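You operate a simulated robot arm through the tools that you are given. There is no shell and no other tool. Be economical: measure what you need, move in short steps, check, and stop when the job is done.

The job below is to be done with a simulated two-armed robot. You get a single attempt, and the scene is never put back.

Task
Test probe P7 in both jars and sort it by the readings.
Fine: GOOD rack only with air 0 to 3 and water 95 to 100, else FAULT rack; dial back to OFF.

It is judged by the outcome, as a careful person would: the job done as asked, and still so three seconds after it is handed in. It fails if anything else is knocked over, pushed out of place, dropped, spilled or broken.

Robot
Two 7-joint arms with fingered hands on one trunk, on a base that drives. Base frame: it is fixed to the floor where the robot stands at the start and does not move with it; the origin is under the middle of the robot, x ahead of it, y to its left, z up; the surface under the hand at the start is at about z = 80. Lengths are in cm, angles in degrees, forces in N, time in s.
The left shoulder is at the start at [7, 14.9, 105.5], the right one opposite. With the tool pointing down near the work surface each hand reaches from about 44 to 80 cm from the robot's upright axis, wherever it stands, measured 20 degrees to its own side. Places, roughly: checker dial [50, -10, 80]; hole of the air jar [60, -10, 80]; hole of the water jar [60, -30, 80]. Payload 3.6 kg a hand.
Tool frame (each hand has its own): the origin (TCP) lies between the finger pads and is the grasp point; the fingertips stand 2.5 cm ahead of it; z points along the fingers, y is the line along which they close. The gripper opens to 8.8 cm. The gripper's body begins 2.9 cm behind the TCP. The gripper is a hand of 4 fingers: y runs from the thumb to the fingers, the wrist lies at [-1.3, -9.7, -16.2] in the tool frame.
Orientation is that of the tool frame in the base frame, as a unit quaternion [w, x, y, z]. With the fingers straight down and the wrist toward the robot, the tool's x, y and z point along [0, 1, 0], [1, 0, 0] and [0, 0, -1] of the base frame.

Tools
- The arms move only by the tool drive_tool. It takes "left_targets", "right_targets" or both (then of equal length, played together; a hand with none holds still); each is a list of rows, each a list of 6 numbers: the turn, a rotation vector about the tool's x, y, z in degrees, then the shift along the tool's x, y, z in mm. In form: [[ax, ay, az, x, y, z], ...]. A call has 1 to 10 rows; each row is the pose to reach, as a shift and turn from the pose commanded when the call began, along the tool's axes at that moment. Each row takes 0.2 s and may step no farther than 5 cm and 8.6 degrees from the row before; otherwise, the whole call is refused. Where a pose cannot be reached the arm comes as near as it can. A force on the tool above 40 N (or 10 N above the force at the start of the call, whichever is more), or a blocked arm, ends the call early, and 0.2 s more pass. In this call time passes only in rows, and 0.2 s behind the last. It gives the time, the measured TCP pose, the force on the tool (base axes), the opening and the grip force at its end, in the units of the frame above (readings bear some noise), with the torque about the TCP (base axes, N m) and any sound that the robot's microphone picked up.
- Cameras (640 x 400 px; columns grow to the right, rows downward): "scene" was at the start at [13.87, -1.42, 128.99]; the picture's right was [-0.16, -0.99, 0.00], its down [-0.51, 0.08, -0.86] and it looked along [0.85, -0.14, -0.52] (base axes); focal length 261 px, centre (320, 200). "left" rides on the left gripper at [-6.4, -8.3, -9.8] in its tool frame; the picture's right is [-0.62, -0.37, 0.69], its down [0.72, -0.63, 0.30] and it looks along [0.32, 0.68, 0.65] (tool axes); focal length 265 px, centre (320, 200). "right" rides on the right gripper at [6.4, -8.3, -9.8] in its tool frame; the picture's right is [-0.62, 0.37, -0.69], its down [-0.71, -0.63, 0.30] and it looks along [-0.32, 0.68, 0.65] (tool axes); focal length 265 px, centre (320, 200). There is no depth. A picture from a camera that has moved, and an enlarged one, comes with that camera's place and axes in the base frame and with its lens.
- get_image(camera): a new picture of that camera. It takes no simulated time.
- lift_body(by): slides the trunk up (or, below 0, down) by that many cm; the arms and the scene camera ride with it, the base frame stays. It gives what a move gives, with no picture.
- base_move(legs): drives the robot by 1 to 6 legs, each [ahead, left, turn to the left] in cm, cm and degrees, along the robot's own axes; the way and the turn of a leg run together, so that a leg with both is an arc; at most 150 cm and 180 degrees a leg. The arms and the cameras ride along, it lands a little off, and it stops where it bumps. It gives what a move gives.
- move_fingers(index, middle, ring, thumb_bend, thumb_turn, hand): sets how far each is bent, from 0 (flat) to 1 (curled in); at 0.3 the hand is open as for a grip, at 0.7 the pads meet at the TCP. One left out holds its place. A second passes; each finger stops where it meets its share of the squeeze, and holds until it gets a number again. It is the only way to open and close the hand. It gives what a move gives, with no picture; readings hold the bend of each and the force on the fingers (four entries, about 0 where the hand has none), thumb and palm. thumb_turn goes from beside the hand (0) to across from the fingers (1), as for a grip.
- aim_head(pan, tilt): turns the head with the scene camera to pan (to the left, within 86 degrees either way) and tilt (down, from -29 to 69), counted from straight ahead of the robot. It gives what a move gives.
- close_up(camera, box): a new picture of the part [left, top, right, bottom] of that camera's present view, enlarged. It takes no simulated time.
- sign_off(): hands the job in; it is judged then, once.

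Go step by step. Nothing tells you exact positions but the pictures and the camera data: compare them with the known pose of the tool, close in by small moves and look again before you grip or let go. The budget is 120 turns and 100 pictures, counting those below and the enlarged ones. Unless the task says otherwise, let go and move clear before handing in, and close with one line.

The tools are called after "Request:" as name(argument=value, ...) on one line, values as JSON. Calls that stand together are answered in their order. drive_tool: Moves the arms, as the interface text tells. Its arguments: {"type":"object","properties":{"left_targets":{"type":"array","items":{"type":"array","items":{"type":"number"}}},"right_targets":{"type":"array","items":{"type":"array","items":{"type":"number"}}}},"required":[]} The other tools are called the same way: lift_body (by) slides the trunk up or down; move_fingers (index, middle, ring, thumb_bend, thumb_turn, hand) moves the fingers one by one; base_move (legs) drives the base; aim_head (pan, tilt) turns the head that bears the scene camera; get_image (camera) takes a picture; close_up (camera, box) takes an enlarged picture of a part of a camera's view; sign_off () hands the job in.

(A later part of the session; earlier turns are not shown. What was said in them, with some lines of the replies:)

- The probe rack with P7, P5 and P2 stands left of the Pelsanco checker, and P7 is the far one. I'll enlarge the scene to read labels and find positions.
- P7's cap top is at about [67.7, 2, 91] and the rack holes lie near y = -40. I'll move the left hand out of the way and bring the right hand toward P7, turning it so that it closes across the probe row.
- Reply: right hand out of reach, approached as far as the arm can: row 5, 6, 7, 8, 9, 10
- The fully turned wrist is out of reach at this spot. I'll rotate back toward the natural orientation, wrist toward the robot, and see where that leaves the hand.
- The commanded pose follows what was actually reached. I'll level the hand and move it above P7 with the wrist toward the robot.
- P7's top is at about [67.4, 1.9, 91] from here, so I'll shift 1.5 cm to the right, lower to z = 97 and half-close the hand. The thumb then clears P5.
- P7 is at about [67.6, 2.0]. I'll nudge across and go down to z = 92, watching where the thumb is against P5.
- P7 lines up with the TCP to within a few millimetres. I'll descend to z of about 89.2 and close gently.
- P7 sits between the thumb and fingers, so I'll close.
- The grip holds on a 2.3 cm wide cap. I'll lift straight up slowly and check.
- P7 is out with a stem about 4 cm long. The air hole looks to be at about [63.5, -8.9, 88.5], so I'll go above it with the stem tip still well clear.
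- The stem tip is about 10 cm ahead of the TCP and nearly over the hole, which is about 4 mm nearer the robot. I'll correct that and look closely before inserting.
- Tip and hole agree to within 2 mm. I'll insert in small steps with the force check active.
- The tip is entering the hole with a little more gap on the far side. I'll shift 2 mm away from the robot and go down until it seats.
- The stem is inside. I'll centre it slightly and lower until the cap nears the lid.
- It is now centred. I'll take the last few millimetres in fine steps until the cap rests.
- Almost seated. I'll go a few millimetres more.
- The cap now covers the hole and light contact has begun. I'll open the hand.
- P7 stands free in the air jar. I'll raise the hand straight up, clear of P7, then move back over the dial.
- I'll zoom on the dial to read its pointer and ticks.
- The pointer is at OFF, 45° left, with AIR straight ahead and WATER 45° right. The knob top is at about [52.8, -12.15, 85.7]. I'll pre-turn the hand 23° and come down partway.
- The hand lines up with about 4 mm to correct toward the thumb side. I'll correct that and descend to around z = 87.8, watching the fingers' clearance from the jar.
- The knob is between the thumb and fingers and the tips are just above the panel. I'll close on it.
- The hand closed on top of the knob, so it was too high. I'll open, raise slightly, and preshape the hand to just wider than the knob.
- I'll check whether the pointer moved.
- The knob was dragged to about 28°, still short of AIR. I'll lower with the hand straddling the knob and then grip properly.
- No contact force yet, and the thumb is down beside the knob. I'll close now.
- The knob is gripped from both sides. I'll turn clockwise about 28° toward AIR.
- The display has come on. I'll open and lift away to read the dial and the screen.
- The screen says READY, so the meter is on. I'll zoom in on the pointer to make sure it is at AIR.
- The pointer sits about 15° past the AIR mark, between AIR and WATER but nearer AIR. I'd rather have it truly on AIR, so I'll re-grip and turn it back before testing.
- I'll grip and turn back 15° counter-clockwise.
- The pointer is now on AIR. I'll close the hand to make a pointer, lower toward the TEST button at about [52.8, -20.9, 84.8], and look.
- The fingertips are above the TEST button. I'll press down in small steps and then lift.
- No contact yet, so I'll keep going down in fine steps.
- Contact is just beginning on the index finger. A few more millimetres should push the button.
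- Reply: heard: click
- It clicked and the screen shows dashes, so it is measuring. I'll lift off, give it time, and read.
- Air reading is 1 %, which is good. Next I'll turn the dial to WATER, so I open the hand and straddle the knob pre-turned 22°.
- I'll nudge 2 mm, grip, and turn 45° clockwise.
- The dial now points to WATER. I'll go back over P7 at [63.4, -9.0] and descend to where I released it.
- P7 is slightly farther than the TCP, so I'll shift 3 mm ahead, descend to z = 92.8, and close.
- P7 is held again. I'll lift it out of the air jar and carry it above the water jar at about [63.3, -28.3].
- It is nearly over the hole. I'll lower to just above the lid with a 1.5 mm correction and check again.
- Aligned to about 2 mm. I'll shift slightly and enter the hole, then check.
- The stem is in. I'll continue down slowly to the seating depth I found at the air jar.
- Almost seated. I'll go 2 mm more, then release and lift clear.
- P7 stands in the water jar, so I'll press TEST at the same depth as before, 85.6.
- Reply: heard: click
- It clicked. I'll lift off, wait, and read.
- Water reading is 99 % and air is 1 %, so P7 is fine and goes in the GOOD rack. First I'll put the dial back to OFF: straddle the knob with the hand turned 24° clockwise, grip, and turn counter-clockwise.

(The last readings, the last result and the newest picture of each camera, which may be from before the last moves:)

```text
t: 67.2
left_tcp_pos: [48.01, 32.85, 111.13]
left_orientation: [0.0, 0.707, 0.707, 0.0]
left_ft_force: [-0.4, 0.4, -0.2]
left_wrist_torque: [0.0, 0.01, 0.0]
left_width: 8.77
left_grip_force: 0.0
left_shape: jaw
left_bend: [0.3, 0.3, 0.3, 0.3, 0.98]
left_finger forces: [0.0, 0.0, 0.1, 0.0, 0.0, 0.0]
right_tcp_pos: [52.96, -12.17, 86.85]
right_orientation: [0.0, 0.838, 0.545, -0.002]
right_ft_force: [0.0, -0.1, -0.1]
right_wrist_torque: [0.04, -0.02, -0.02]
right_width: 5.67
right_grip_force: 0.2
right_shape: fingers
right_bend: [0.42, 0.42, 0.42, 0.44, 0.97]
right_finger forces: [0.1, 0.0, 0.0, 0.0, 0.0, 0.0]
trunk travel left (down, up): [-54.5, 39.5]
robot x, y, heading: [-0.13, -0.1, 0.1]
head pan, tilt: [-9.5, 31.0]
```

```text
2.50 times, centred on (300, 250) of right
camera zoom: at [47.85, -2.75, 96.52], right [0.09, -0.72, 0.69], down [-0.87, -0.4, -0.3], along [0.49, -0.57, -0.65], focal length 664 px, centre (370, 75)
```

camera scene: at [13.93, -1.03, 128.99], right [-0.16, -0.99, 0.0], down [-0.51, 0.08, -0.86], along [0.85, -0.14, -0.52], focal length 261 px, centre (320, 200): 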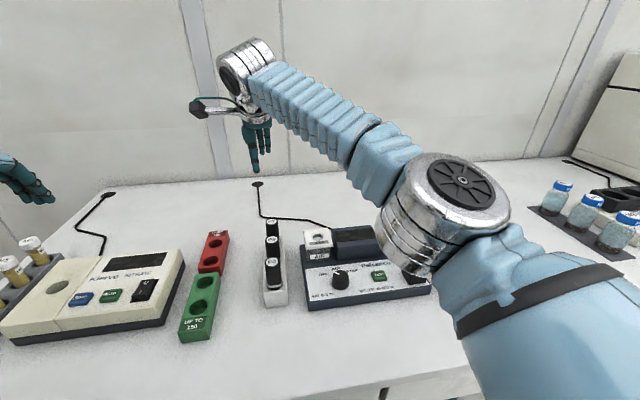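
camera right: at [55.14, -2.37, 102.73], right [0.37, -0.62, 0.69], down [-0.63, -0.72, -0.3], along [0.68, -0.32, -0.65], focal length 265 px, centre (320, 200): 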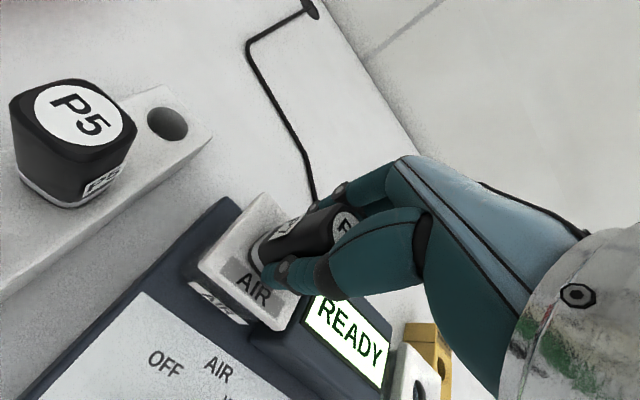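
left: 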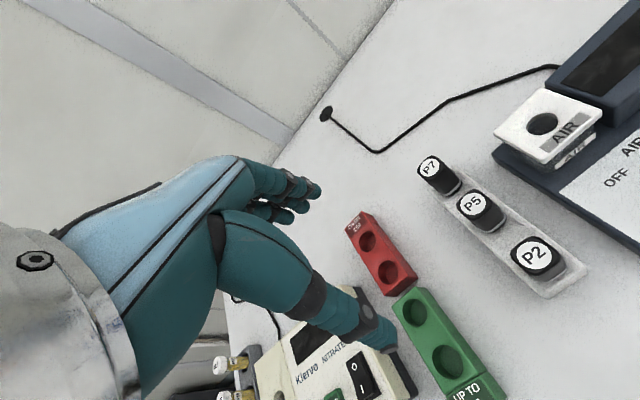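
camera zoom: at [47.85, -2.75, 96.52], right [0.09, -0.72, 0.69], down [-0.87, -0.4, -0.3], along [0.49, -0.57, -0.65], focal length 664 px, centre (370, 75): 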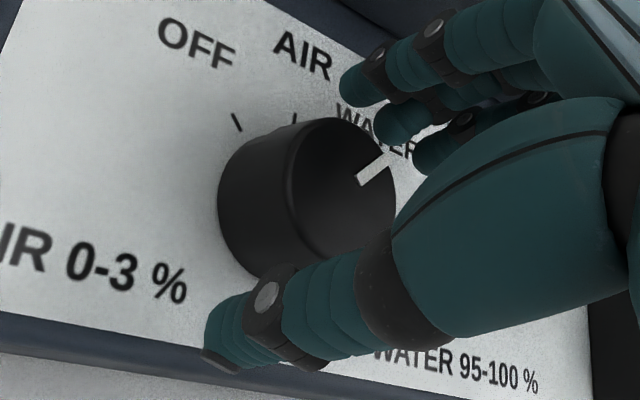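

Well aligned. I'll grip and turn 48° counter-clockwise, open, swing the hand back, and grip again.

Request:
drive_tool(right_targets=[[0, 0, 0, 1, -2, 2]])

Request:
move_fingers(hand="right", index=0.65, middle=0.65, ring=0.65, thumb_bend=0.65)

Request:
drive_tool(right_targets=[[0, 0, -8, 0, 0, 0], [0, 0, -16, 0, 0, 0], [0, 0, -24, 0, 0, 0], [0, 0, -32, 0, 0, 0], [0, 0, -40, 0, 0, 0], [0, 0, -48, 0, 0, 0]])

Request:
move_fingers(hand="right", index=0.41, middle=0.41, ring=0.41, thumb_bend=0.43)

Request:
drive_tool(right_targets=[[0, 0, 8, 0, 0, -15], [0, 0, 16, 0, 0, -30], [0, 0, 24, 0, 0, -30], [0, 0, 32, 0, 0, -30], [0, 0, 40, 0, 0, -30], [0, 0, 48, 0, 0, -15], [0, 0, 48, 0, 0, 0]])

Request:
close_up(camera="right", box=[220, 170, 380, 330])

```text
t: 67.6
left_tcp_pos: [48.09, 32.84, 111.08]
left_orientation: [0.0, 0.706, 0.708, 0.0]
left_ft_force: [-0.4, -0.1, -0.6]
left_wrist_torque: [0.03, -0.01, -0.01]
left_width: 8.79
left_grip_force: 0.0
left_shape: jaw
left_bend: [0.3, 0.3, 0.3, 0.3, 0.98]
left_finger forces: [0.0, 0.1, 0.0, 0.1, 0.1, 0.0]
right_tcp_pos: [52.64, -12.07, 86.57]
right_orientation: [0.0, 0.838, 0.546, -0.003]
right_ft_force: [0.3, 1.1, -0.5]
right_wrist_torque: [-0.02, 0.0, 0.02]
right_width: 5.67
right_grip_force: 0.0
right_shape: fingers
right_bend: [0.42, 0.42, 0.42, 0.44, 0.97]
right_finger forces: [0.0, 0.0, 0.0, 0.1, 0.0, 0.0]
trunk travel left (down, up): [-54.5, 39.5]
robot x, y, heading: [-0.07, -0.01, 0.1]
head pan, tilt: [-9.5, 31.0]
```

```text
t: 68.6
left_tcp_pos: [48.15, 32.66, 110.96]
left_orientation: [-0.001, 0.707, 0.707, -0.001]
left_ft_force: [-0.1, -0.3, 0.1]
left_wrist_torque: [0.03, 0.01, 0.0]
left_width: 8.78
left_grip_force: 0.1
left_shape: jaw
left_bend: [0.3, 0.3, 0.3, 0.3, 0.98]
left_finger forces: [0.0, 0.0, 0.0, 0.0, 0.0, 0.0]
right_tcp_pos: [52.95, -12.03, 86.5]
right_orientation: [0.0, 0.838, 0.545, 0.0]
right_ft_force: [11.8, -6.6, 2.8]
right_wrist_torque: [-0.15, -0.27, 0.0]
right_width: 2.69
right_grip_force: 9.5
right_shape: fingers
right_bend: [0.54, 0.57, 0.65, 0.61, 0.97]
right_finger forces: [7.9, 7.8, 0.0, 0.0, 3.1, 0.0]
trunk travel left (down, up): [-54.5, 39.5]
robot x, y, heading: [0.12, -0.27, -0.2]
head pan, tilt: [-9.5, 31.0]
```

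```text
t: 70.0
left_tcp_pos: [48.19, 32.89, 111.11]
left_orientation: [0.0, 0.707, 0.708, -0.001]
left_ft_force: [0.0, 0.8, -0.7]
left_wrist_torque: [-0.02, 0.02, -0.01]
left_width: 8.76
left_grip_force: 0.0
left_shape: jaw
left_bend: [0.3, 0.3, 0.3, 0.3, 0.98]
left_finger forces: [0.1, 0.0, 0.0, 0.0, 0.1, 0.1]
right_tcp_pos: [52.71, -11.86, 86.51]
right_orientation: [-0.001, 0.542, 0.84, 0.0]
right_ft_force: [8.7, -0.2, 3.4]
right_wrist_torque: [-0.04, -0.31, 0.04]
right_width: 2.43
right_grip_force: 9.0
right_shape: fingers
right_bend: [0.57, 0.57, 0.64, 0.6, 0.98]
right_finger forces: [4.9, 7.0, 2.8, 0.0, 3.7, 0.0]
trunk travel left (down, up): [-54.5, 39.5]
robot x, y, heading: [0.04, 0.05, -0.0]
head pan, tilt: [-9.5, 31.0]
```

```text
t: 71.0
left_tcp_pos: [48.07, 32.8, 111.22]
left_orientation: [-0.001, 0.707, 0.708, -0.001]
left_ft_force: [-0.7, 0.1, -0.2]
left_wrist_torque: [0.0, 0.0, 0.0]
left_width: 8.78
left_grip_force: 0.0
left_shape: jaw
left_bend: [0.3, 0.3, 0.3, 0.3, 0.98]
left_finger forces: [0.0, 0.0, 0.1, 0.0, 0.0, 0.1]
right_tcp_pos: [52.76, -12.04, 86.45]
right_orientation: [-0.001, 0.543, 0.84, -0.001]
right_ft_force: [0.4, -0.4, -0.2]
right_wrist_torque: [-0.01, 0.02, 0.02]
right_width: 5.87
right_grip_force: 0.2
right_shape: fingers
right_bend: [0.41, 0.41, 0.41, 0.43, 0.98]
right_finger forces: [0.1, 0.0, 0.1, 0.0, 0.0, 0.1]
trunk travel left (down, up): [-54.5, 39.5]
robot x, y, heading: [0.12, -0.27, 0.0]
head pan, tilt: [-9.5, 31.0]
```

```text
t: 72.6
left_tcp_pos: [48.0, 32.84, 111.13]
left_orientation: [0.0, 0.706, 0.708, 0.0]
left_ft_force: [-0.3, 0.0, -1.3]
left_wrist_torque: [0.01, -0.01, -0.02]
left_width: 8.78
left_grip_force: 0.1
left_shape: jaw
left_bend: [0.3, 0.3, 0.3, 0.3, 0.98]
left_finger forces: [0.0, 0.0, 0.1, 0.0, 0.1, 0.1]
right_tcp_pos: [52.71, -12.01, 86.51]
right_orientation: [0.0, 0.838, 0.545, 0.0]
right_ft_force: [-0.7, 0.0, 0.7]
right_wrist_torque: [0.01, 0.02, 0.01]
right_width: 5.88
right_grip_force: 0.1
right_shape: fingers
right_bend: [0.41, 0.41, 0.41, 0.43, 0.98]
right_finger forces: [0.1, 0.1, 0.0, 0.1, 0.0, 0.0]
trunk travel left (down, up): [-54.5, 39.5]
robot x, y, heading: [-0.22, 0.26, -0.2]
head pan, tilt: [-9.5, 31.0]
```

```text
2.50 times, centred on (300, 250) of right
camera zoom: at [47.75, -2.62, 96.27], right [0.09, -0.72, 0.69], down [-0.87, -0.4, -0.3], along [0.49, -0.57, -0.65], focal length 664 px, centre (370, 75)
```

zoom: 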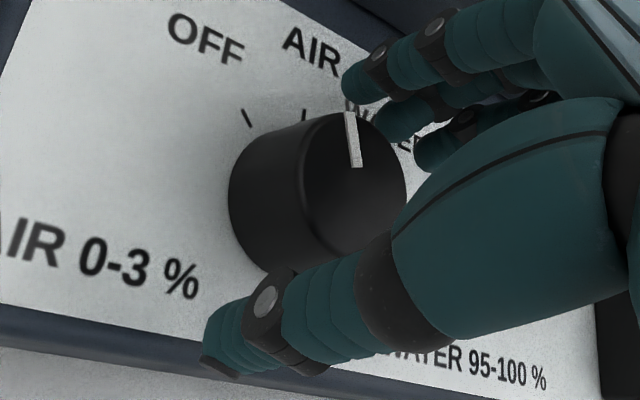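

The pointer is now about 22° left, so another 22° or so reaches OFF. I'll grip and turn, then open and lift.

Request:
move_fingers(hand="right", index=0.65, middle=0.65, ring=0.65, thumb_bend=0.65)

Request:
drive_tool(right_targets=[[0, 0, -7, 0, 0, 0], [0, 0, -14, 0, 0, 0], [0, 0, -21, 0, 0, 0]])

Request:
move_fingers(hand="right", index=0.41, middle=0.41, ring=0.41, thumb_bend=0.43)

Request:
drive_tool(right_targets=[[0, 0, 0, 0, 0, -30], [0, 0, 0, 0, 0, -70], [0, 0, -3, 0, 0, -110], [0, 0, -3, -40, 0, -150], [0, 0, -3, -80, 0, -170]])

Request:
close_up(camera="scene", box=[300, 210, 400, 290])

```text
t: 73.6
left_tcp_pos: [48.24, 32.82, 111.12]
left_orientation: [-0.001, 0.707, 0.707, 0.0]
left_ft_force: [-0.6, 0.6, 0.4]
left_wrist_torque: [0.01, 0.01, 0.02]
left_width: 8.78
left_grip_force: 0.0
left_shape: jaw
left_bend: [0.3, 0.3, 0.3, 0.3, 0.98]
left_finger forces: [0.1, 0.0, 0.1, 0.0, 0.0, 0.0]
right_tcp_pos: [52.9, -12.03, 86.52]
right_orientation: [0.001, 0.838, 0.545, -0.001]
right_ft_force: [10.0, -5.5, 3.8]
right_wrist_torque: [-0.16, -0.25, 0.04]
right_width: 2.72
right_grip_force: 9.2
right_shape: fingers
right_bend: [0.54, 0.57, 0.65, 0.6, 0.97]
right_finger forces: [7.0, 8.0, 0.0, 0.0, 3.4, 0.0]
trunk travel left (down, up): [-54.5, 39.5]
robot x, y, heading: [0.12, -0.12, -0.3]
head pan, tilt: [-9.5, 31.0]
```

```text
t: 74.4
left_tcp_pos: [48.14, 32.64, 111.06]
left_orientation: [-0.001, 0.706, 0.708, -0.001]
left_ft_force: [0.2, -0.4, 0.2]
left_wrist_torque: [-0.03, 0.03, 0.02]
left_width: 8.79
left_grip_force: 0.0
left_shape: jaw
left_bend: [0.3, 0.3, 0.3, 0.3, 0.98]
left_finger forces: [0.0, 0.0, 0.0, 0.0, 0.1, 0.0]
right_tcp_pos: [52.81, -12.03, 86.56]
right_orientation: [0.0, 0.723, 0.691, -0.002]
right_ft_force: [11.0, -3.9, 4.0]
right_wrist_torque: [-0.12, -0.36, 0.04]
right_width: 2.67
right_grip_force: 9.2
right_shape: fingers
right_bend: [0.54, 0.56, 0.65, 0.61, 0.98]
right_finger forces: [5.5, 8.7, 0.7, 0.1, 3.4, 0.0]
trunk travel left (down, up): [-54.5, 39.5]
robot x, y, heading: [0.17, 0.11, 0.1]
head pan, tilt: [-9.5, 31.0]
```

```text
t: 75.4
left_tcp_pos: [48.01, 32.87, 111.1]
left_orientation: [0.0, 0.706, 0.708, 0.0]
left_ft_force: [-0.1, 0.5, 0.1]
left_wrist_torque: [0.01, -0.06, -0.02]
left_width: 8.77
left_grip_force: 0.1
left_shape: jaw
left_bend: [0.3, 0.3, 0.3, 0.3, 0.98]
left_finger forces: [0.0, 0.1, 0.1, 0.1, 0.0, 0.0]
right_tcp_pos: [52.74, -12.04, 86.4]
right_orientation: [0.0, 0.724, 0.69, -0.001]
right_ft_force: [0.0, 0.2, 0.3]
right_wrist_torque: [0.01, 0.0, 0.02]
right_width: 5.86
right_grip_force: 0.0
right_shape: fingers
right_bend: [0.41, 0.41, 0.41, 0.43, 0.98]
right_finger forces: [0.0, 0.0, 0.1, 0.0, 0.0, 0.1]
trunk travel left (down, up): [-54.5, 39.5]
robot x, y, heading: [-0.43, 0.46, -0.2]
head pan, tilt: [-9.5, 31.0]
```

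```text
refused: row 4 steps farther than a row can; nothing moved
```

```text
5.00 times, centred on (350, 250) of scene
camera zoom: at [13.9, -1.46, 128.99], right [-0.16, -0.99, 0.0], down [-0.51, 0.09, -0.86], along [0.85, -0.14, -0.52], focal length 1306 px, centre (170, -50)
```

zoom: 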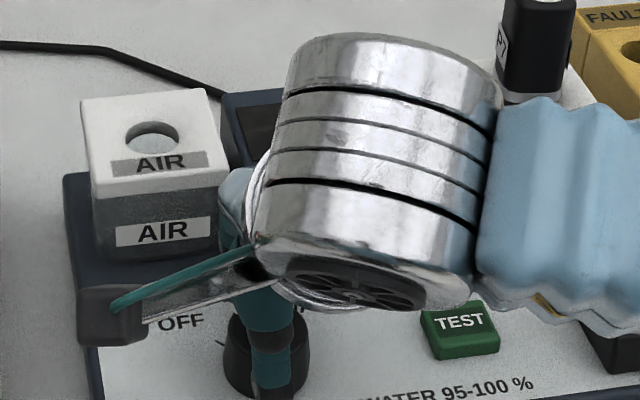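

The screen appears dark. I'll lift in smaller steps and check the dial.

Request:
drive_tool(right_targets=[[0, 0, 0, 0, 0, -30], [0, 0, 0, 0, 0, -70], [0, 0, -2.7, 0, 0, -110], [0, 0, -2.7, 0, 0, -150], [0, 0, -2.7, -40, 0, -170], [0, 0, -2.7, -80, 0, -170]])

Request:
close_up(camera="scene", box=[300, 210, 400, 290])

Request:
get_image(camera="right")

```text
t: 76.8
left_tcp_pos: [47.94, 32.65, 111.23]
left_orientation: [0.001, 0.706, 0.708, 0.0]
left_ft_force: [0.6, -0.1, -0.5]
left_wrist_torque: [0.07, 0.0, 0.0]
left_width: 8.8
left_grip_force: 0.1
left_shape: jaw
left_bend: [0.3, 0.3, 0.3, 0.3, 0.98]
left_finger forces: [0.1, 0.1, 0.0, 0.0, 0.0, 0.0]
right_tcp_pos: [52.25, -20.13, 103.73]
right_orientation: [-0.001, 0.708, 0.707, -0.001]
right_ft_force: [0.4, 0.0, -1.1]
right_wrist_torque: [0.0, 0.0, 0.03]
right_width: 5.86
right_grip_force: 0.0
right_shape: fingers
right_bend: [0.41, 0.41, 0.41, 0.43, 0.98]
right_finger forces: [0.0, 0.0, 0.1, 0.1, 0.1, 0.1]
trunk travel left (down, up): [-54.5, 39.5]
robot x, y, heading: [0.23, -0.07, -0.2]
head pan, tilt: [-9.5, 31.0]
```

```text
5.00 times, centred on (350, 250) of scene
camera zoom: at [13.8, -1.57, 129.0], right [-0.16, -0.99, 0.0], down [-0.51, 0.09, -0.86], along [0.85, -0.14, -0.51], focal length 1306 px, centre (170, -50)
```

zoom: 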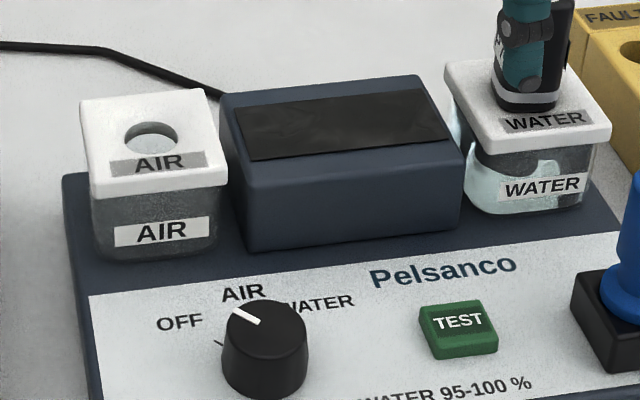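

```text
17 pictures are left
camera right: at [43.88, -13.51, 113.49], right [0.37, -0.62, 0.69], down [-0.63, -0.71, -0.3], along [0.68, -0.33, -0.65], focal length 265 px, centre (320, 200)
```

right: 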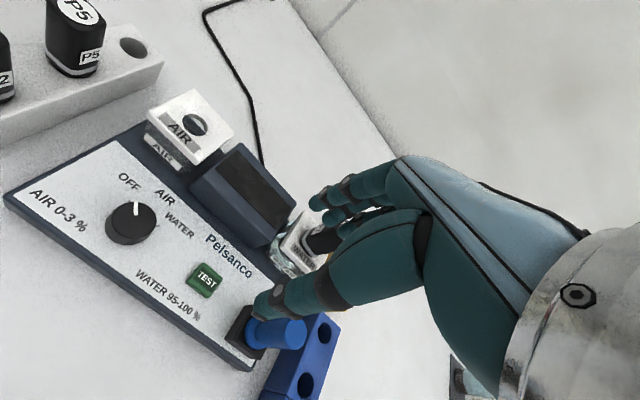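

The dial is back at OFF and the screen is dark. Next I'll fetch P7 from the water jar at TCP [63.45, -28.2, 93].

Request:
drive_tool(right_targets=[[0, 0, 0, -27, 37, 0], [0, 0, 0, -54, 74, 0], [0, 0, 0, -81, 112, 0], [0, 0, 0, -81, 112, 40], [0, 0, 0, -81, 112, 60]])

Request:
get_image(camera="right")

```text
t: 78.0
left_tcp_pos: [47.99, 33.02, 111.05]
left_orientation: [0.0, 0.706, 0.708, -0.001]
left_ft_force: [0.1, 0.8, 0.4]
left_wrist_torque: [-0.05, 0.0, -0.01]
left_width: 8.77
left_grip_force: 0.1
left_shape: jaw
left_bend: [0.3, 0.3, 0.3, 0.3, 0.98]
left_finger forces: [0.0, 0.0, 0.0, 0.0, 0.0, 0.1]
right_tcp_pos: [63.32, -27.99, 97.53]
right_orientation: [0.0, 0.708, 0.707, -0.002]
right_ft_force: [-0.3, 0.2, 0.3]
right_wrist_torque: [0.0, 0.01, -0.02]
right_width: 5.89
right_grip_force: 0.1
right_shape: fingers
right_bend: [0.41, 0.41, 0.41, 0.43, 0.98]
right_finger forces: [0.1, 0.1, 0.0, 0.1, 0.1, 0.0]
trunk travel left (down, up): [-54.5, 39.5]
robot x, y, heading: [0.02, 0.03, 0.0]
head pan, tilt: [-9.5, 31.0]
```

```text
16 pictures are left
camera right: at [55.05, -21.34, 107.27], right [0.37, -0.62, 0.69], down [-0.63, -0.71, -0.3], along [0.68, -0.33, -0.65], focal length 265 px, centre (320, 200)
```

right: 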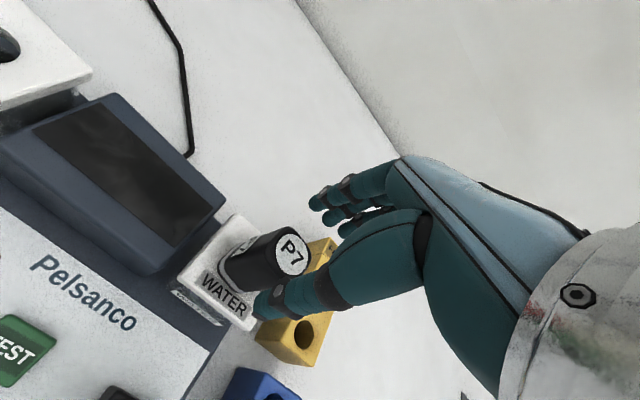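

P7 is lined up. I'll descend, close, and lift it out.

Request:
drive_tool(right_targets=[[0, 0, 0, -1, 2, 15], [0, 0, 0, -1, 2, 30], [0, 0, 0, -1, 2, 45]])

Request:
move_fingers(hand="right", index=0.7, middle=0.7, ring=0.7, thumb_bend=0.7)

Request:
drive_tool(right_targets=[[0, 0, 0, 0, 0, -20], [0, 0, 0, 0, 0, -50], [0, 0, 0, 0, 0, -80], [0, 0, 0, 0, 0, -105]])

Request:
get_image(camera="right")

```text
t: 78.8
left_tcp_pos: [48.08, 32.88, 111.06]
left_orientation: [0.0, 0.707, 0.707, 0.001]
left_ft_force: [0.2, -0.6, 0.1]
left_wrist_torque: [0.01, 0.01, -0.01]
left_width: 8.77
left_grip_force: 0.0
left_shape: jaw
left_bend: [0.3, 0.3, 0.3, 0.3, 0.98]
left_finger forces: [0.1, 0.1, 0.0, 0.1, 0.0, 0.0]
right_tcp_pos: [63.62, -28.3, 93.11]
right_orientation: [0.001, 0.708, 0.706, -0.001]
right_ft_force: [0.3, -1.0, -0.5]
right_wrist_torque: [-0.03, 0.01, 0.03]
right_width: 5.89
right_grip_force: 0.0
right_shape: fingers
right_bend: [0.41, 0.41, 0.41, 0.43, 0.98]
right_finger forces: [0.1, 0.0, 0.1, 0.0, 0.1, 0.0]
trunk travel left (down, up): [-54.5, 39.5]
robot x, y, heading: [0.22, -0.07, 0.1]
head pan, tilt: [-9.5, 31.0]
```

```text
t: 79.8
left_tcp_pos: [48.14, 32.87, 111.05]
left_orientation: [0.0, 0.707, 0.708, 0.0]
left_ft_force: [0.7, 0.5, 0.7]
left_wrist_torque: [0.01, -0.01, 0.02]
left_width: 8.77
left_grip_force: 0.1
left_shape: jaw
left_bend: [0.3, 0.3, 0.3, 0.3, 0.98]
left_finger forces: [0.1, 0.0, 0.0, 0.0, 0.1, 0.0]
right_tcp_pos: [63.59, -28.31, 93.1]
right_orientation: [0.0, 0.708, 0.706, -0.002]
right_ft_force: [-0.6, -0.8, -0.9]
right_wrist_torque: [-0.04, -0.01, -0.04]
right_width: 2.35
right_grip_force: 9.9
right_shape: fingers
right_bend: [0.6, 0.64, 0.7, 0.59, 0.96]
right_finger forces: [5.9, 4.7, 0.0, 0.0, 10.1, 0.0]
trunk travel left (down, up): [-54.5, 39.5]
robot x, y, heading: [-0.06, 0.18, 0.1]
head pan, tilt: [-9.5, 31.0]
```

```text
t: 80.8
left_tcp_pos: [48.06, 32.9, 111.12]
left_orientation: [0.001, 0.707, 0.707, -0.001]
left_ft_force: [0.7, -0.1, -1.1]
left_wrist_torque: [0.0, 0.02, -0.01]
left_width: 8.77
left_grip_force: 0.0
left_shape: jaw
left_bend: [0.3, 0.3, 0.3, 0.3, 0.98]
left_finger forces: [0.0, 0.0, 0.0, 0.1, 0.0, 0.0]
right_tcp_pos: [63.51, -28.16, 103.45]
right_orientation: [0.0, 0.708, 0.706, -0.001]
right_ft_force: [0.3, -0.5, 0.2]
right_wrist_torque: [0.0, 0.02, 0.0]
right_width: 2.28
right_grip_force: 9.5
right_shape: fingers
right_bend: [0.6, 0.64, 0.7, 0.59, 0.96]
right_finger forces: [5.7, 4.4, 0.0, 0.1, 10.1, 0.0]
trunk travel left (down, up): [-54.5, 39.5]
robot x, y, heading: [0.06, -0.13, 0.1]
head pan, tilt: [-9.5, 31.0]
```

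```text
15 pictures are left
camera right: at [55.29, -21.52, 113.33], right [0.37, -0.62, 0.69], down [-0.63, -0.71, -0.3], along [0.68, -0.33, -0.65], focal length 265 px, centre (320, 200)
```

right: 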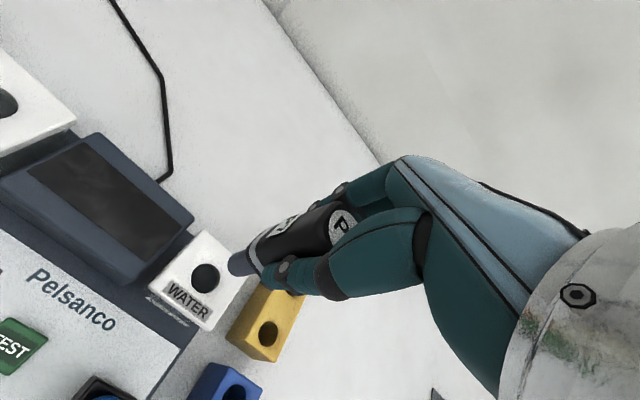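

P7 is in hand. The GOOD rack's near hole is at about [51.7, -39.3, 84], so I'll go right first, then back toward it, staying clear of the blue handle.

Request:
drive_tool(right_targets=[[0, 0, 0, -40, 0, 0], [0, 0, 0, -80, 0, 0], [0, 0, 0, -110, -15, 0], [0, 0, 0, -110, -50, 0], [0, 0, 0, -110, -85, 0], [0, 0, 0, -110, -116, 10], [0, 0, 0, -110, -116, 40]])

Request:
get_image(camera="right")

Request:
close_up(camera="scene", box=[410, 190, 510, 310])

```text
t: 82.4
left_tcp_pos: [48.19, 32.85, 110.93]
left_orientation: [-0.001, 0.707, 0.708, -0.001]
left_ft_force: [-0.7, 0.0, -0.5]
left_wrist_torque: [-0.01, 0.0, 0.01]
left_width: 8.74
left_grip_force: 0.0
left_shape: jaw
left_bend: [0.3, 0.3, 0.3, 0.3, 0.98]
left_finger forces: [0.0, 0.0, 0.1, 0.1, 0.0, 0.1]
right_tcp_pos: [52.28, -39.23, 99.63]
right_orientation: [-0.001, 0.708, 0.706, -0.001]
right_ft_force: [0.0, -0.5, -0.6]
right_wrist_torque: [0.03, 0.02, -0.01]
right_width: 2.36
right_grip_force: 10.2
right_shape: fingers
right_bend: [0.6, 0.64, 0.7, 0.59, 0.96]
right_finger forces: [5.7, 4.2, 0.0, 0.0, 10.1, 0.1]
trunk travel left (down, up): [-54.5, 39.5]
robot x, y, heading: [-0.32, 0.12, 0.2]
head pan, tilt: [-9.5, 31.0]
```

```text
14 pictures are left
camera right: at [43.86, -32.64, 109.42], right [0.37, -0.62, 0.69], down [-0.63, -0.71, -0.3], along [0.68, -0.33, -0.66], focal length 265 px, centre (320, 200)
```

right: 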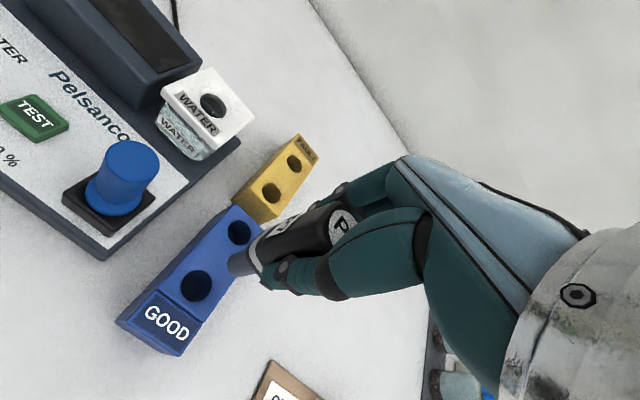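

```text
3.33 times, centred on (460, 250) of scene
camera zoom: at [14.0, -1.44, 128.98], right [-0.16, -0.99, 0.0], down [-0.51, 0.08, -0.86], along [0.84, -0.14, -0.52], focal length 871 px, centre (-147, 33)
```

zoom: 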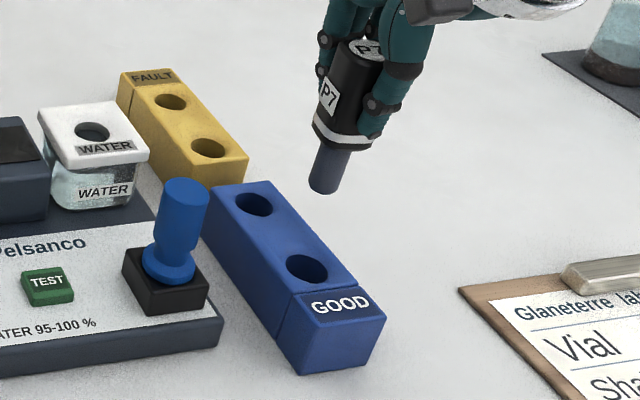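

The stem needs to come about 9 mm nearer the robot and 2 to 3 mm right. I'll correct and lower to just above the rack.

Request:
drive_tool(right_targets=[[0, 0, 0, -2, -9, 10], [0, 0, 0, -2, -9, 30], [0, 0, 0, -2, -9, 44]])

Request:
close_up(camera="right", box=[140, 190, 300, 340])

Request:
close_up(camera="scene", box=[430, 220, 510, 300])

```text
t: 83.2
left_tcp_pos: [47.97, 32.84, 111.15]
left_orientation: [0.0, 0.707, 0.707, 0.001]
left_ft_force: [0.5, 0.5, 0.6]
left_wrist_torque: [0.02, 0.02, -0.04]
left_width: 8.77
left_grip_force: 0.2
left_shape: jaw
left_bend: [0.3, 0.3, 0.3, 0.3, 0.98]
left_finger forces: [0.1, 0.0, 0.0, 0.1, 0.1, 0.1]
right_tcp_pos: [51.13, -39.32, 95.42]
right_orientation: [0.0, 0.708, 0.706, -0.002]
right_ft_force: [0.8, 0.7, -1.3]
right_wrist_torque: [0.02, 0.0, 0.02]
right_width: 2.3
right_grip_force: 10.4
right_shape: fingers
right_bend: [0.6, 0.64, 0.7, 0.59, 0.96]
right_finger forces: [5.7, 4.3, 0.0, 0.0, 10.0, 0.0]
trunk travel left (down, up): [-54.5, 39.5]
robot x, y, heading: [-0.14, 0.14, 0.4]
head pan, tilt: [-9.5, 31.0]
```

```text
2.67 times, centred on (220, 265) of right
camera zoom: at [42.77, -32.67, 105.11], right [0.37, -0.62, 0.69], down [-0.63, -0.71, -0.3], along [0.68, -0.33, -0.65], focal length 708 px, centre (587, 27)
```

zoom: 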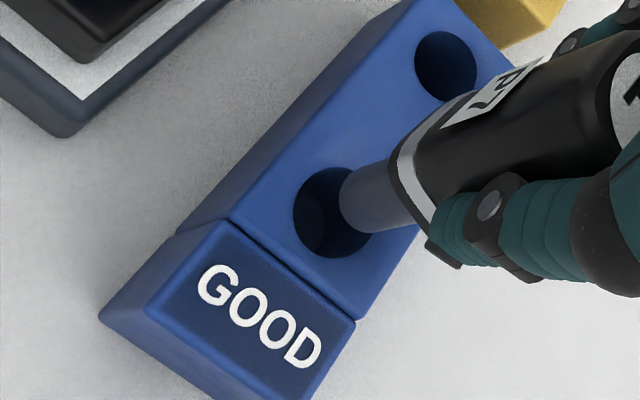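

```text
5.00 times, centred on (470, 260) of scene
camera zoom: at [13.84, -1.43, 129.0], right [-0.16, -0.99, 0.0], down [-0.51, 0.08, -0.86], along [0.85, -0.14, -0.52], focal length 1306 px, centre (-430, -100)
```

zoom: 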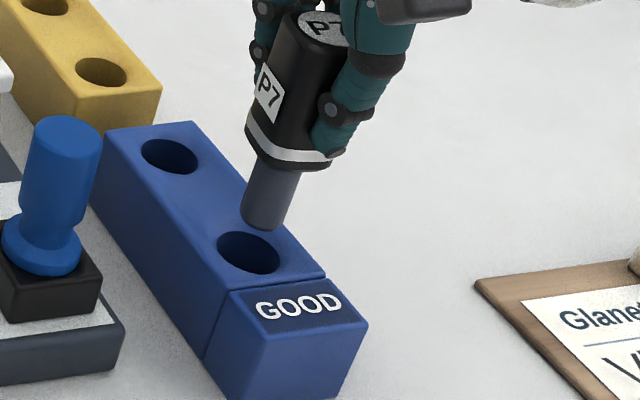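

Both views agree, so I'll lower it into the GOOD hole.

Request:
drive_tool(right_targets=[[0, 0, 0, 0, 0, 12], [0, 0, 0, 0, 0, 24], [0, 0, 0, 0, 0, 36], [0, 0, 0, 0, 0, 44]])

Request:
close_up(camera="scene", box=[430, 220, 510, 300])

```text
t: 84.2
left_tcp_pos: [48.05, 33.03, 111.07]
left_orientation: [0.0, 0.707, 0.707, 0.0]
left_ft_force: [0.2, -0.3, 0.1]
left_wrist_torque: [-0.01, 0.01, 0.01]
left_width: 8.77
left_grip_force: 0.0
left_shape: jaw
left_bend: [0.3, 0.3, 0.3, 0.3, 0.98]
left_finger forces: [0.0, 0.0, 0.0, 0.0, 0.0, 0.0]
right_tcp_pos: [51.21, -39.27, 90.65]
right_orientation: [0.0, 0.708, 0.706, -0.001]
right_ft_force: [-0.2, 0.4, -0.6]
right_wrist_torque: [0.03, -0.01, 0.0]
right_width: 2.33
right_grip_force: 10.0
right_shape: fingers
right_bend: [0.6, 0.64, 0.7, 0.59, 0.96]
right_finger forces: [5.6, 4.3, 0.1, 0.0, 10.0, 0.0]
trunk travel left (down, up): [-54.5, 39.5]
robot x, y, heading: [0.12, 0.3, -0.1]
head pan, tilt: [-9.5, 31.0]
```

```text
5.00 times, centred on (470, 260) of scene
camera zoom: at [13.9, -1.43, 128.99], right [-0.16, -0.99, 0.0], down [-0.51, 0.08, -0.86], along [0.85, -0.14, -0.52], focal length 1306 px, centre (-430, -100)
```

zoom: 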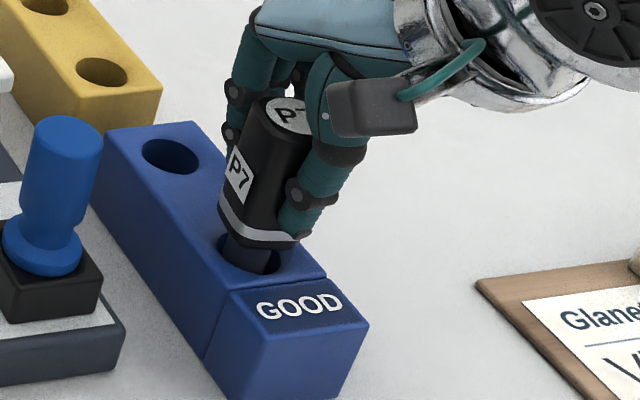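

It is going in well. I'll continue in small steps until contact.

Request:
drive_tool(right_targets=[[0, 0, 0, 0, 0, 4], [0, 0, 0, 0, 0, 8], [0, 0, 0, 0, 0, 11], [0, 0, 0, 0, 0, 13]])

Request:
close_up(camera="scene", box=[430, 220, 510, 300])

```text
t: 85.2
left_tcp_pos: [48.15, 32.88, 111.18]
left_orientation: [0.001, 0.707, 0.708, 0.0]
left_ft_force: [0.0, 0.4, -0.1]
left_wrist_torque: [0.0, 0.0, 0.01]
left_width: 8.75
left_grip_force: 0.1
left_shape: jaw
left_bend: [0.3, 0.3, 0.3, 0.3, 0.98]
left_finger forces: [0.0, 0.1, 0.0, 0.0, 0.0, 0.1]
right_tcp_pos: [51.17, -39.41, 89.53]
right_orientation: [-0.001, 0.708, 0.707, -0.001]
right_ft_force: [-0.1, -0.1, -1.0]
right_wrist_torque: [-0.02, 0.01, 0.0]
right_width: 2.3
right_grip_force: 9.8
right_shape: fingers
right_bend: [0.6, 0.64, 0.7, 0.59, 0.96]
right_finger forces: [5.7, 4.3, 0.0, 0.0, 10.1, 0.0]
trunk travel left (down, up): [-54.5, 39.5]
robot x, y, heading: [-0.21, -0.09, 0.0]
head pan, tilt: [-9.5, 31.0]
```

```text
5.00 times, centred on (470, 260) of scene
camera zoom: at [13.9, -1.43, 128.99], right [-0.16, -0.99, 0.0], down [-0.51, 0.08, -0.86], along [0.85, -0.14, -0.52], focal length 1306 px, centre (-430, -100)
```

zoom: 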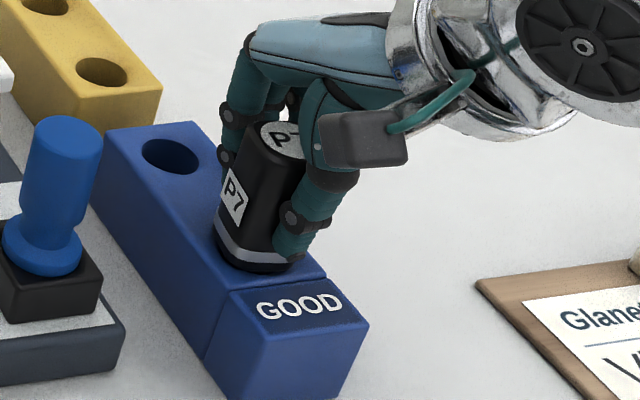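

The cap is almost on the rack. I'll lower the last few millimetres finely.

Request:
drive_tool(right_targets=[[0, 0, 0, 0, 0, 2], [0, 0, 0, 0, 0, 4]])

```text
t: 85.8
left_tcp_pos: [47.91, 32.95, 111.15]
left_orientation: [0.001, 0.706, 0.708, -0.001]
left_ft_force: [0.1, 0.7, 0.8]
left_wrist_torque: [-0.01, -0.01, 0.0]
left_width: 8.77
left_grip_force: 0.1
left_shape: jaw
left_bend: [0.3, 0.3, 0.3, 0.3, 0.98]
left_finger forces: [0.0, 0.0, 0.0, 0.0, 0.0, 0.1]
right_tcp_pos: [51.26, -39.44, 89.33]
right_orientation: [0.002, 0.708, 0.706, 0.0]
right_ft_force: [0.4, -1.6, 8.2]
right_wrist_torque: [-0.01, 0.1, -0.01]
right_width: 2.31
right_grip_force: 10.7
right_shape: fingers
right_bend: [0.61, 0.64, 0.7, 0.59, 0.96]
right_finger forces: [6.1, 4.6, 0.0, 0.0, 10.5, 0.1]
trunk travel left (down, up): [-54.5, 39.5]
robot x, y, heading: [-0.19, 0.11, 0.1]
head pan, tilt: [-9.5, 31.0]
```

It has seated, with 8 N upward. I'll release and rise straight up.

Request:
move_fingers(hand="right", index=0.4, middle=0.4, ring=0.4, thumb_bend=0.42)

Request:
drive_tool(right_targets=[[0, 0, 0, 0, 0, -20], [0, 0, 0, 0, 0, -50], [0, 0, 0, 0, 0, -90], [0, 0, 0, 0, 0, -130], [0, 0, 0, 0, 0, -170], [0, 0, 0, 0, -40, -190]])

Request:
get_image(camera="scene")

Request:
close_up(camera="scene", box=[320, 180, 520, 310])

```text
t: 86.8
left_tcp_pos: [47.96, 32.85, 111.13]
left_orientation: [0.001, 0.706, 0.708, 0.0]
left_ft_force: [0.0, 0.1, 0.6]
left_wrist_torque: [-0.01, -0.01, 0.01]
left_width: 8.78
left_grip_force: 0.1
left_shape: jaw
left_bend: [0.3, 0.3, 0.3, 0.3, 0.98]
left_finger forces: [0.1, 0.0, 0.0, 0.0, 0.1, 0.0]
right_tcp_pos: [51.11, -39.35, 89.26]
right_orientation: [0.001, 0.708, 0.706, -0.001]
right_ft_force: [-0.3, -0.7, 0.2]
right_wrist_torque: [0.04, 0.01, -0.01]
right_width: 6.13
right_grip_force: 0.0
right_shape: fingers
right_bend: [0.4, 0.4, 0.4, 0.42, 0.97]
right_finger forces: [0.0, 0.0, 0.0, 0.0, 0.0, 0.1]
trunk travel left (down, up): [-54.5, 39.5]
robot x, y, heading: [-0.18, 0.24, -0.1]
head pan, tilt: [-9.5, 31.0]
```

```text
t: 88.2
left_tcp_pos: [47.51, 32.78, 111.21]
left_orientation: [0.001, 0.706, 0.708, 0.002]
left_ft_force: [-0.9, 0.2, -0.1]
left_wrist_torque: [0.03, 0.02, 0.0]
left_width: 8.76
left_grip_force: 0.1
left_shape: jaw
left_bend: [0.3, 0.3, 0.3, 0.3, 0.98]
left_finger forces: [0.0, 0.1, 0.0, 0.0, 0.0, 0.1]
right_tcp_pos: [46.75, -39.38, 108.28]
right_orientation: [0.001, 0.708, 0.706, 0.0]
right_ft_force: [0.0, -0.5, -0.8]
right_wrist_torque: [-0.01, 0.02, 0.01]
right_width: 6.09
right_grip_force: 0.1
right_shape: fingers
right_bend: [0.4, 0.4, 0.4, 0.42, 0.97]
right_finger forces: [0.0, 0.0, 0.0, 0.0, 0.0, 0.1]
trunk travel left (down, up): [-54.5, 39.5]
robot x, y, heading: [-0.04, -0.06, 0.2]
head pan, tilt: [-9.5, 31.0]
```

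```text
8 pictures are left
camera scene: at [13.42, -1.45, 129.05], right [-0.16, -0.99, 0.0], down [-0.5, 0.08, -0.86], along [0.85, -0.14, -0.51], focal length 261 px, centre (320, 200)
```

scene: 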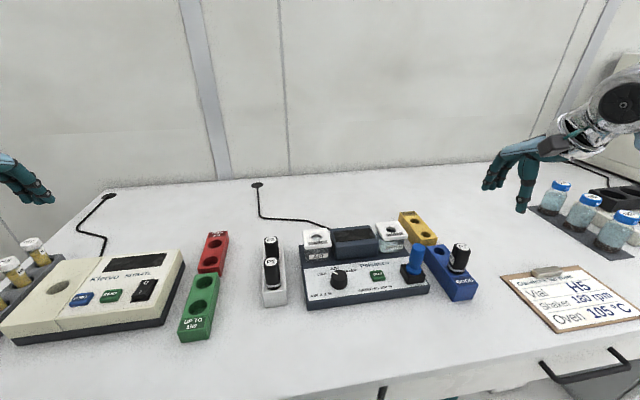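

```text
3.08 times, centred on (420, 245) of scene
camera zoom: at [13.42, -1.45, 129.05], right [-0.16, -0.99, 0.0], down [-0.5, 0.08, -0.86], along [0.85, -0.14, -0.51], focal length 804 px, centre (12, 62)
```

zoom: 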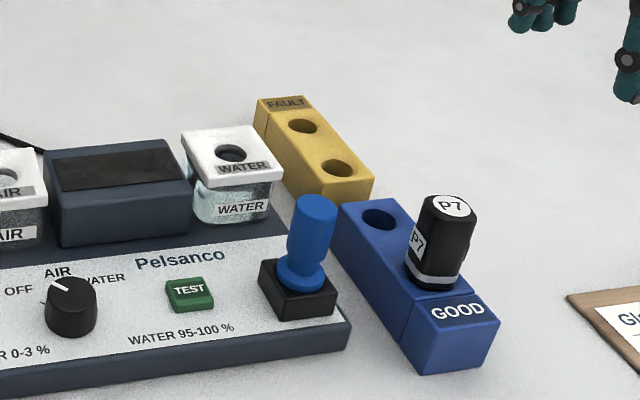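

P7 stands in the GOOD rack, the dial points to OFF with the screen dark, and nothing else has moved. The hand is clear, so I'm handing in.

Request:
sign_off()

```text
The job is handed in.
```

P7 read 1 % in air and 99 % in water, so it is in the GOOD rack; the dial is back at OFF.
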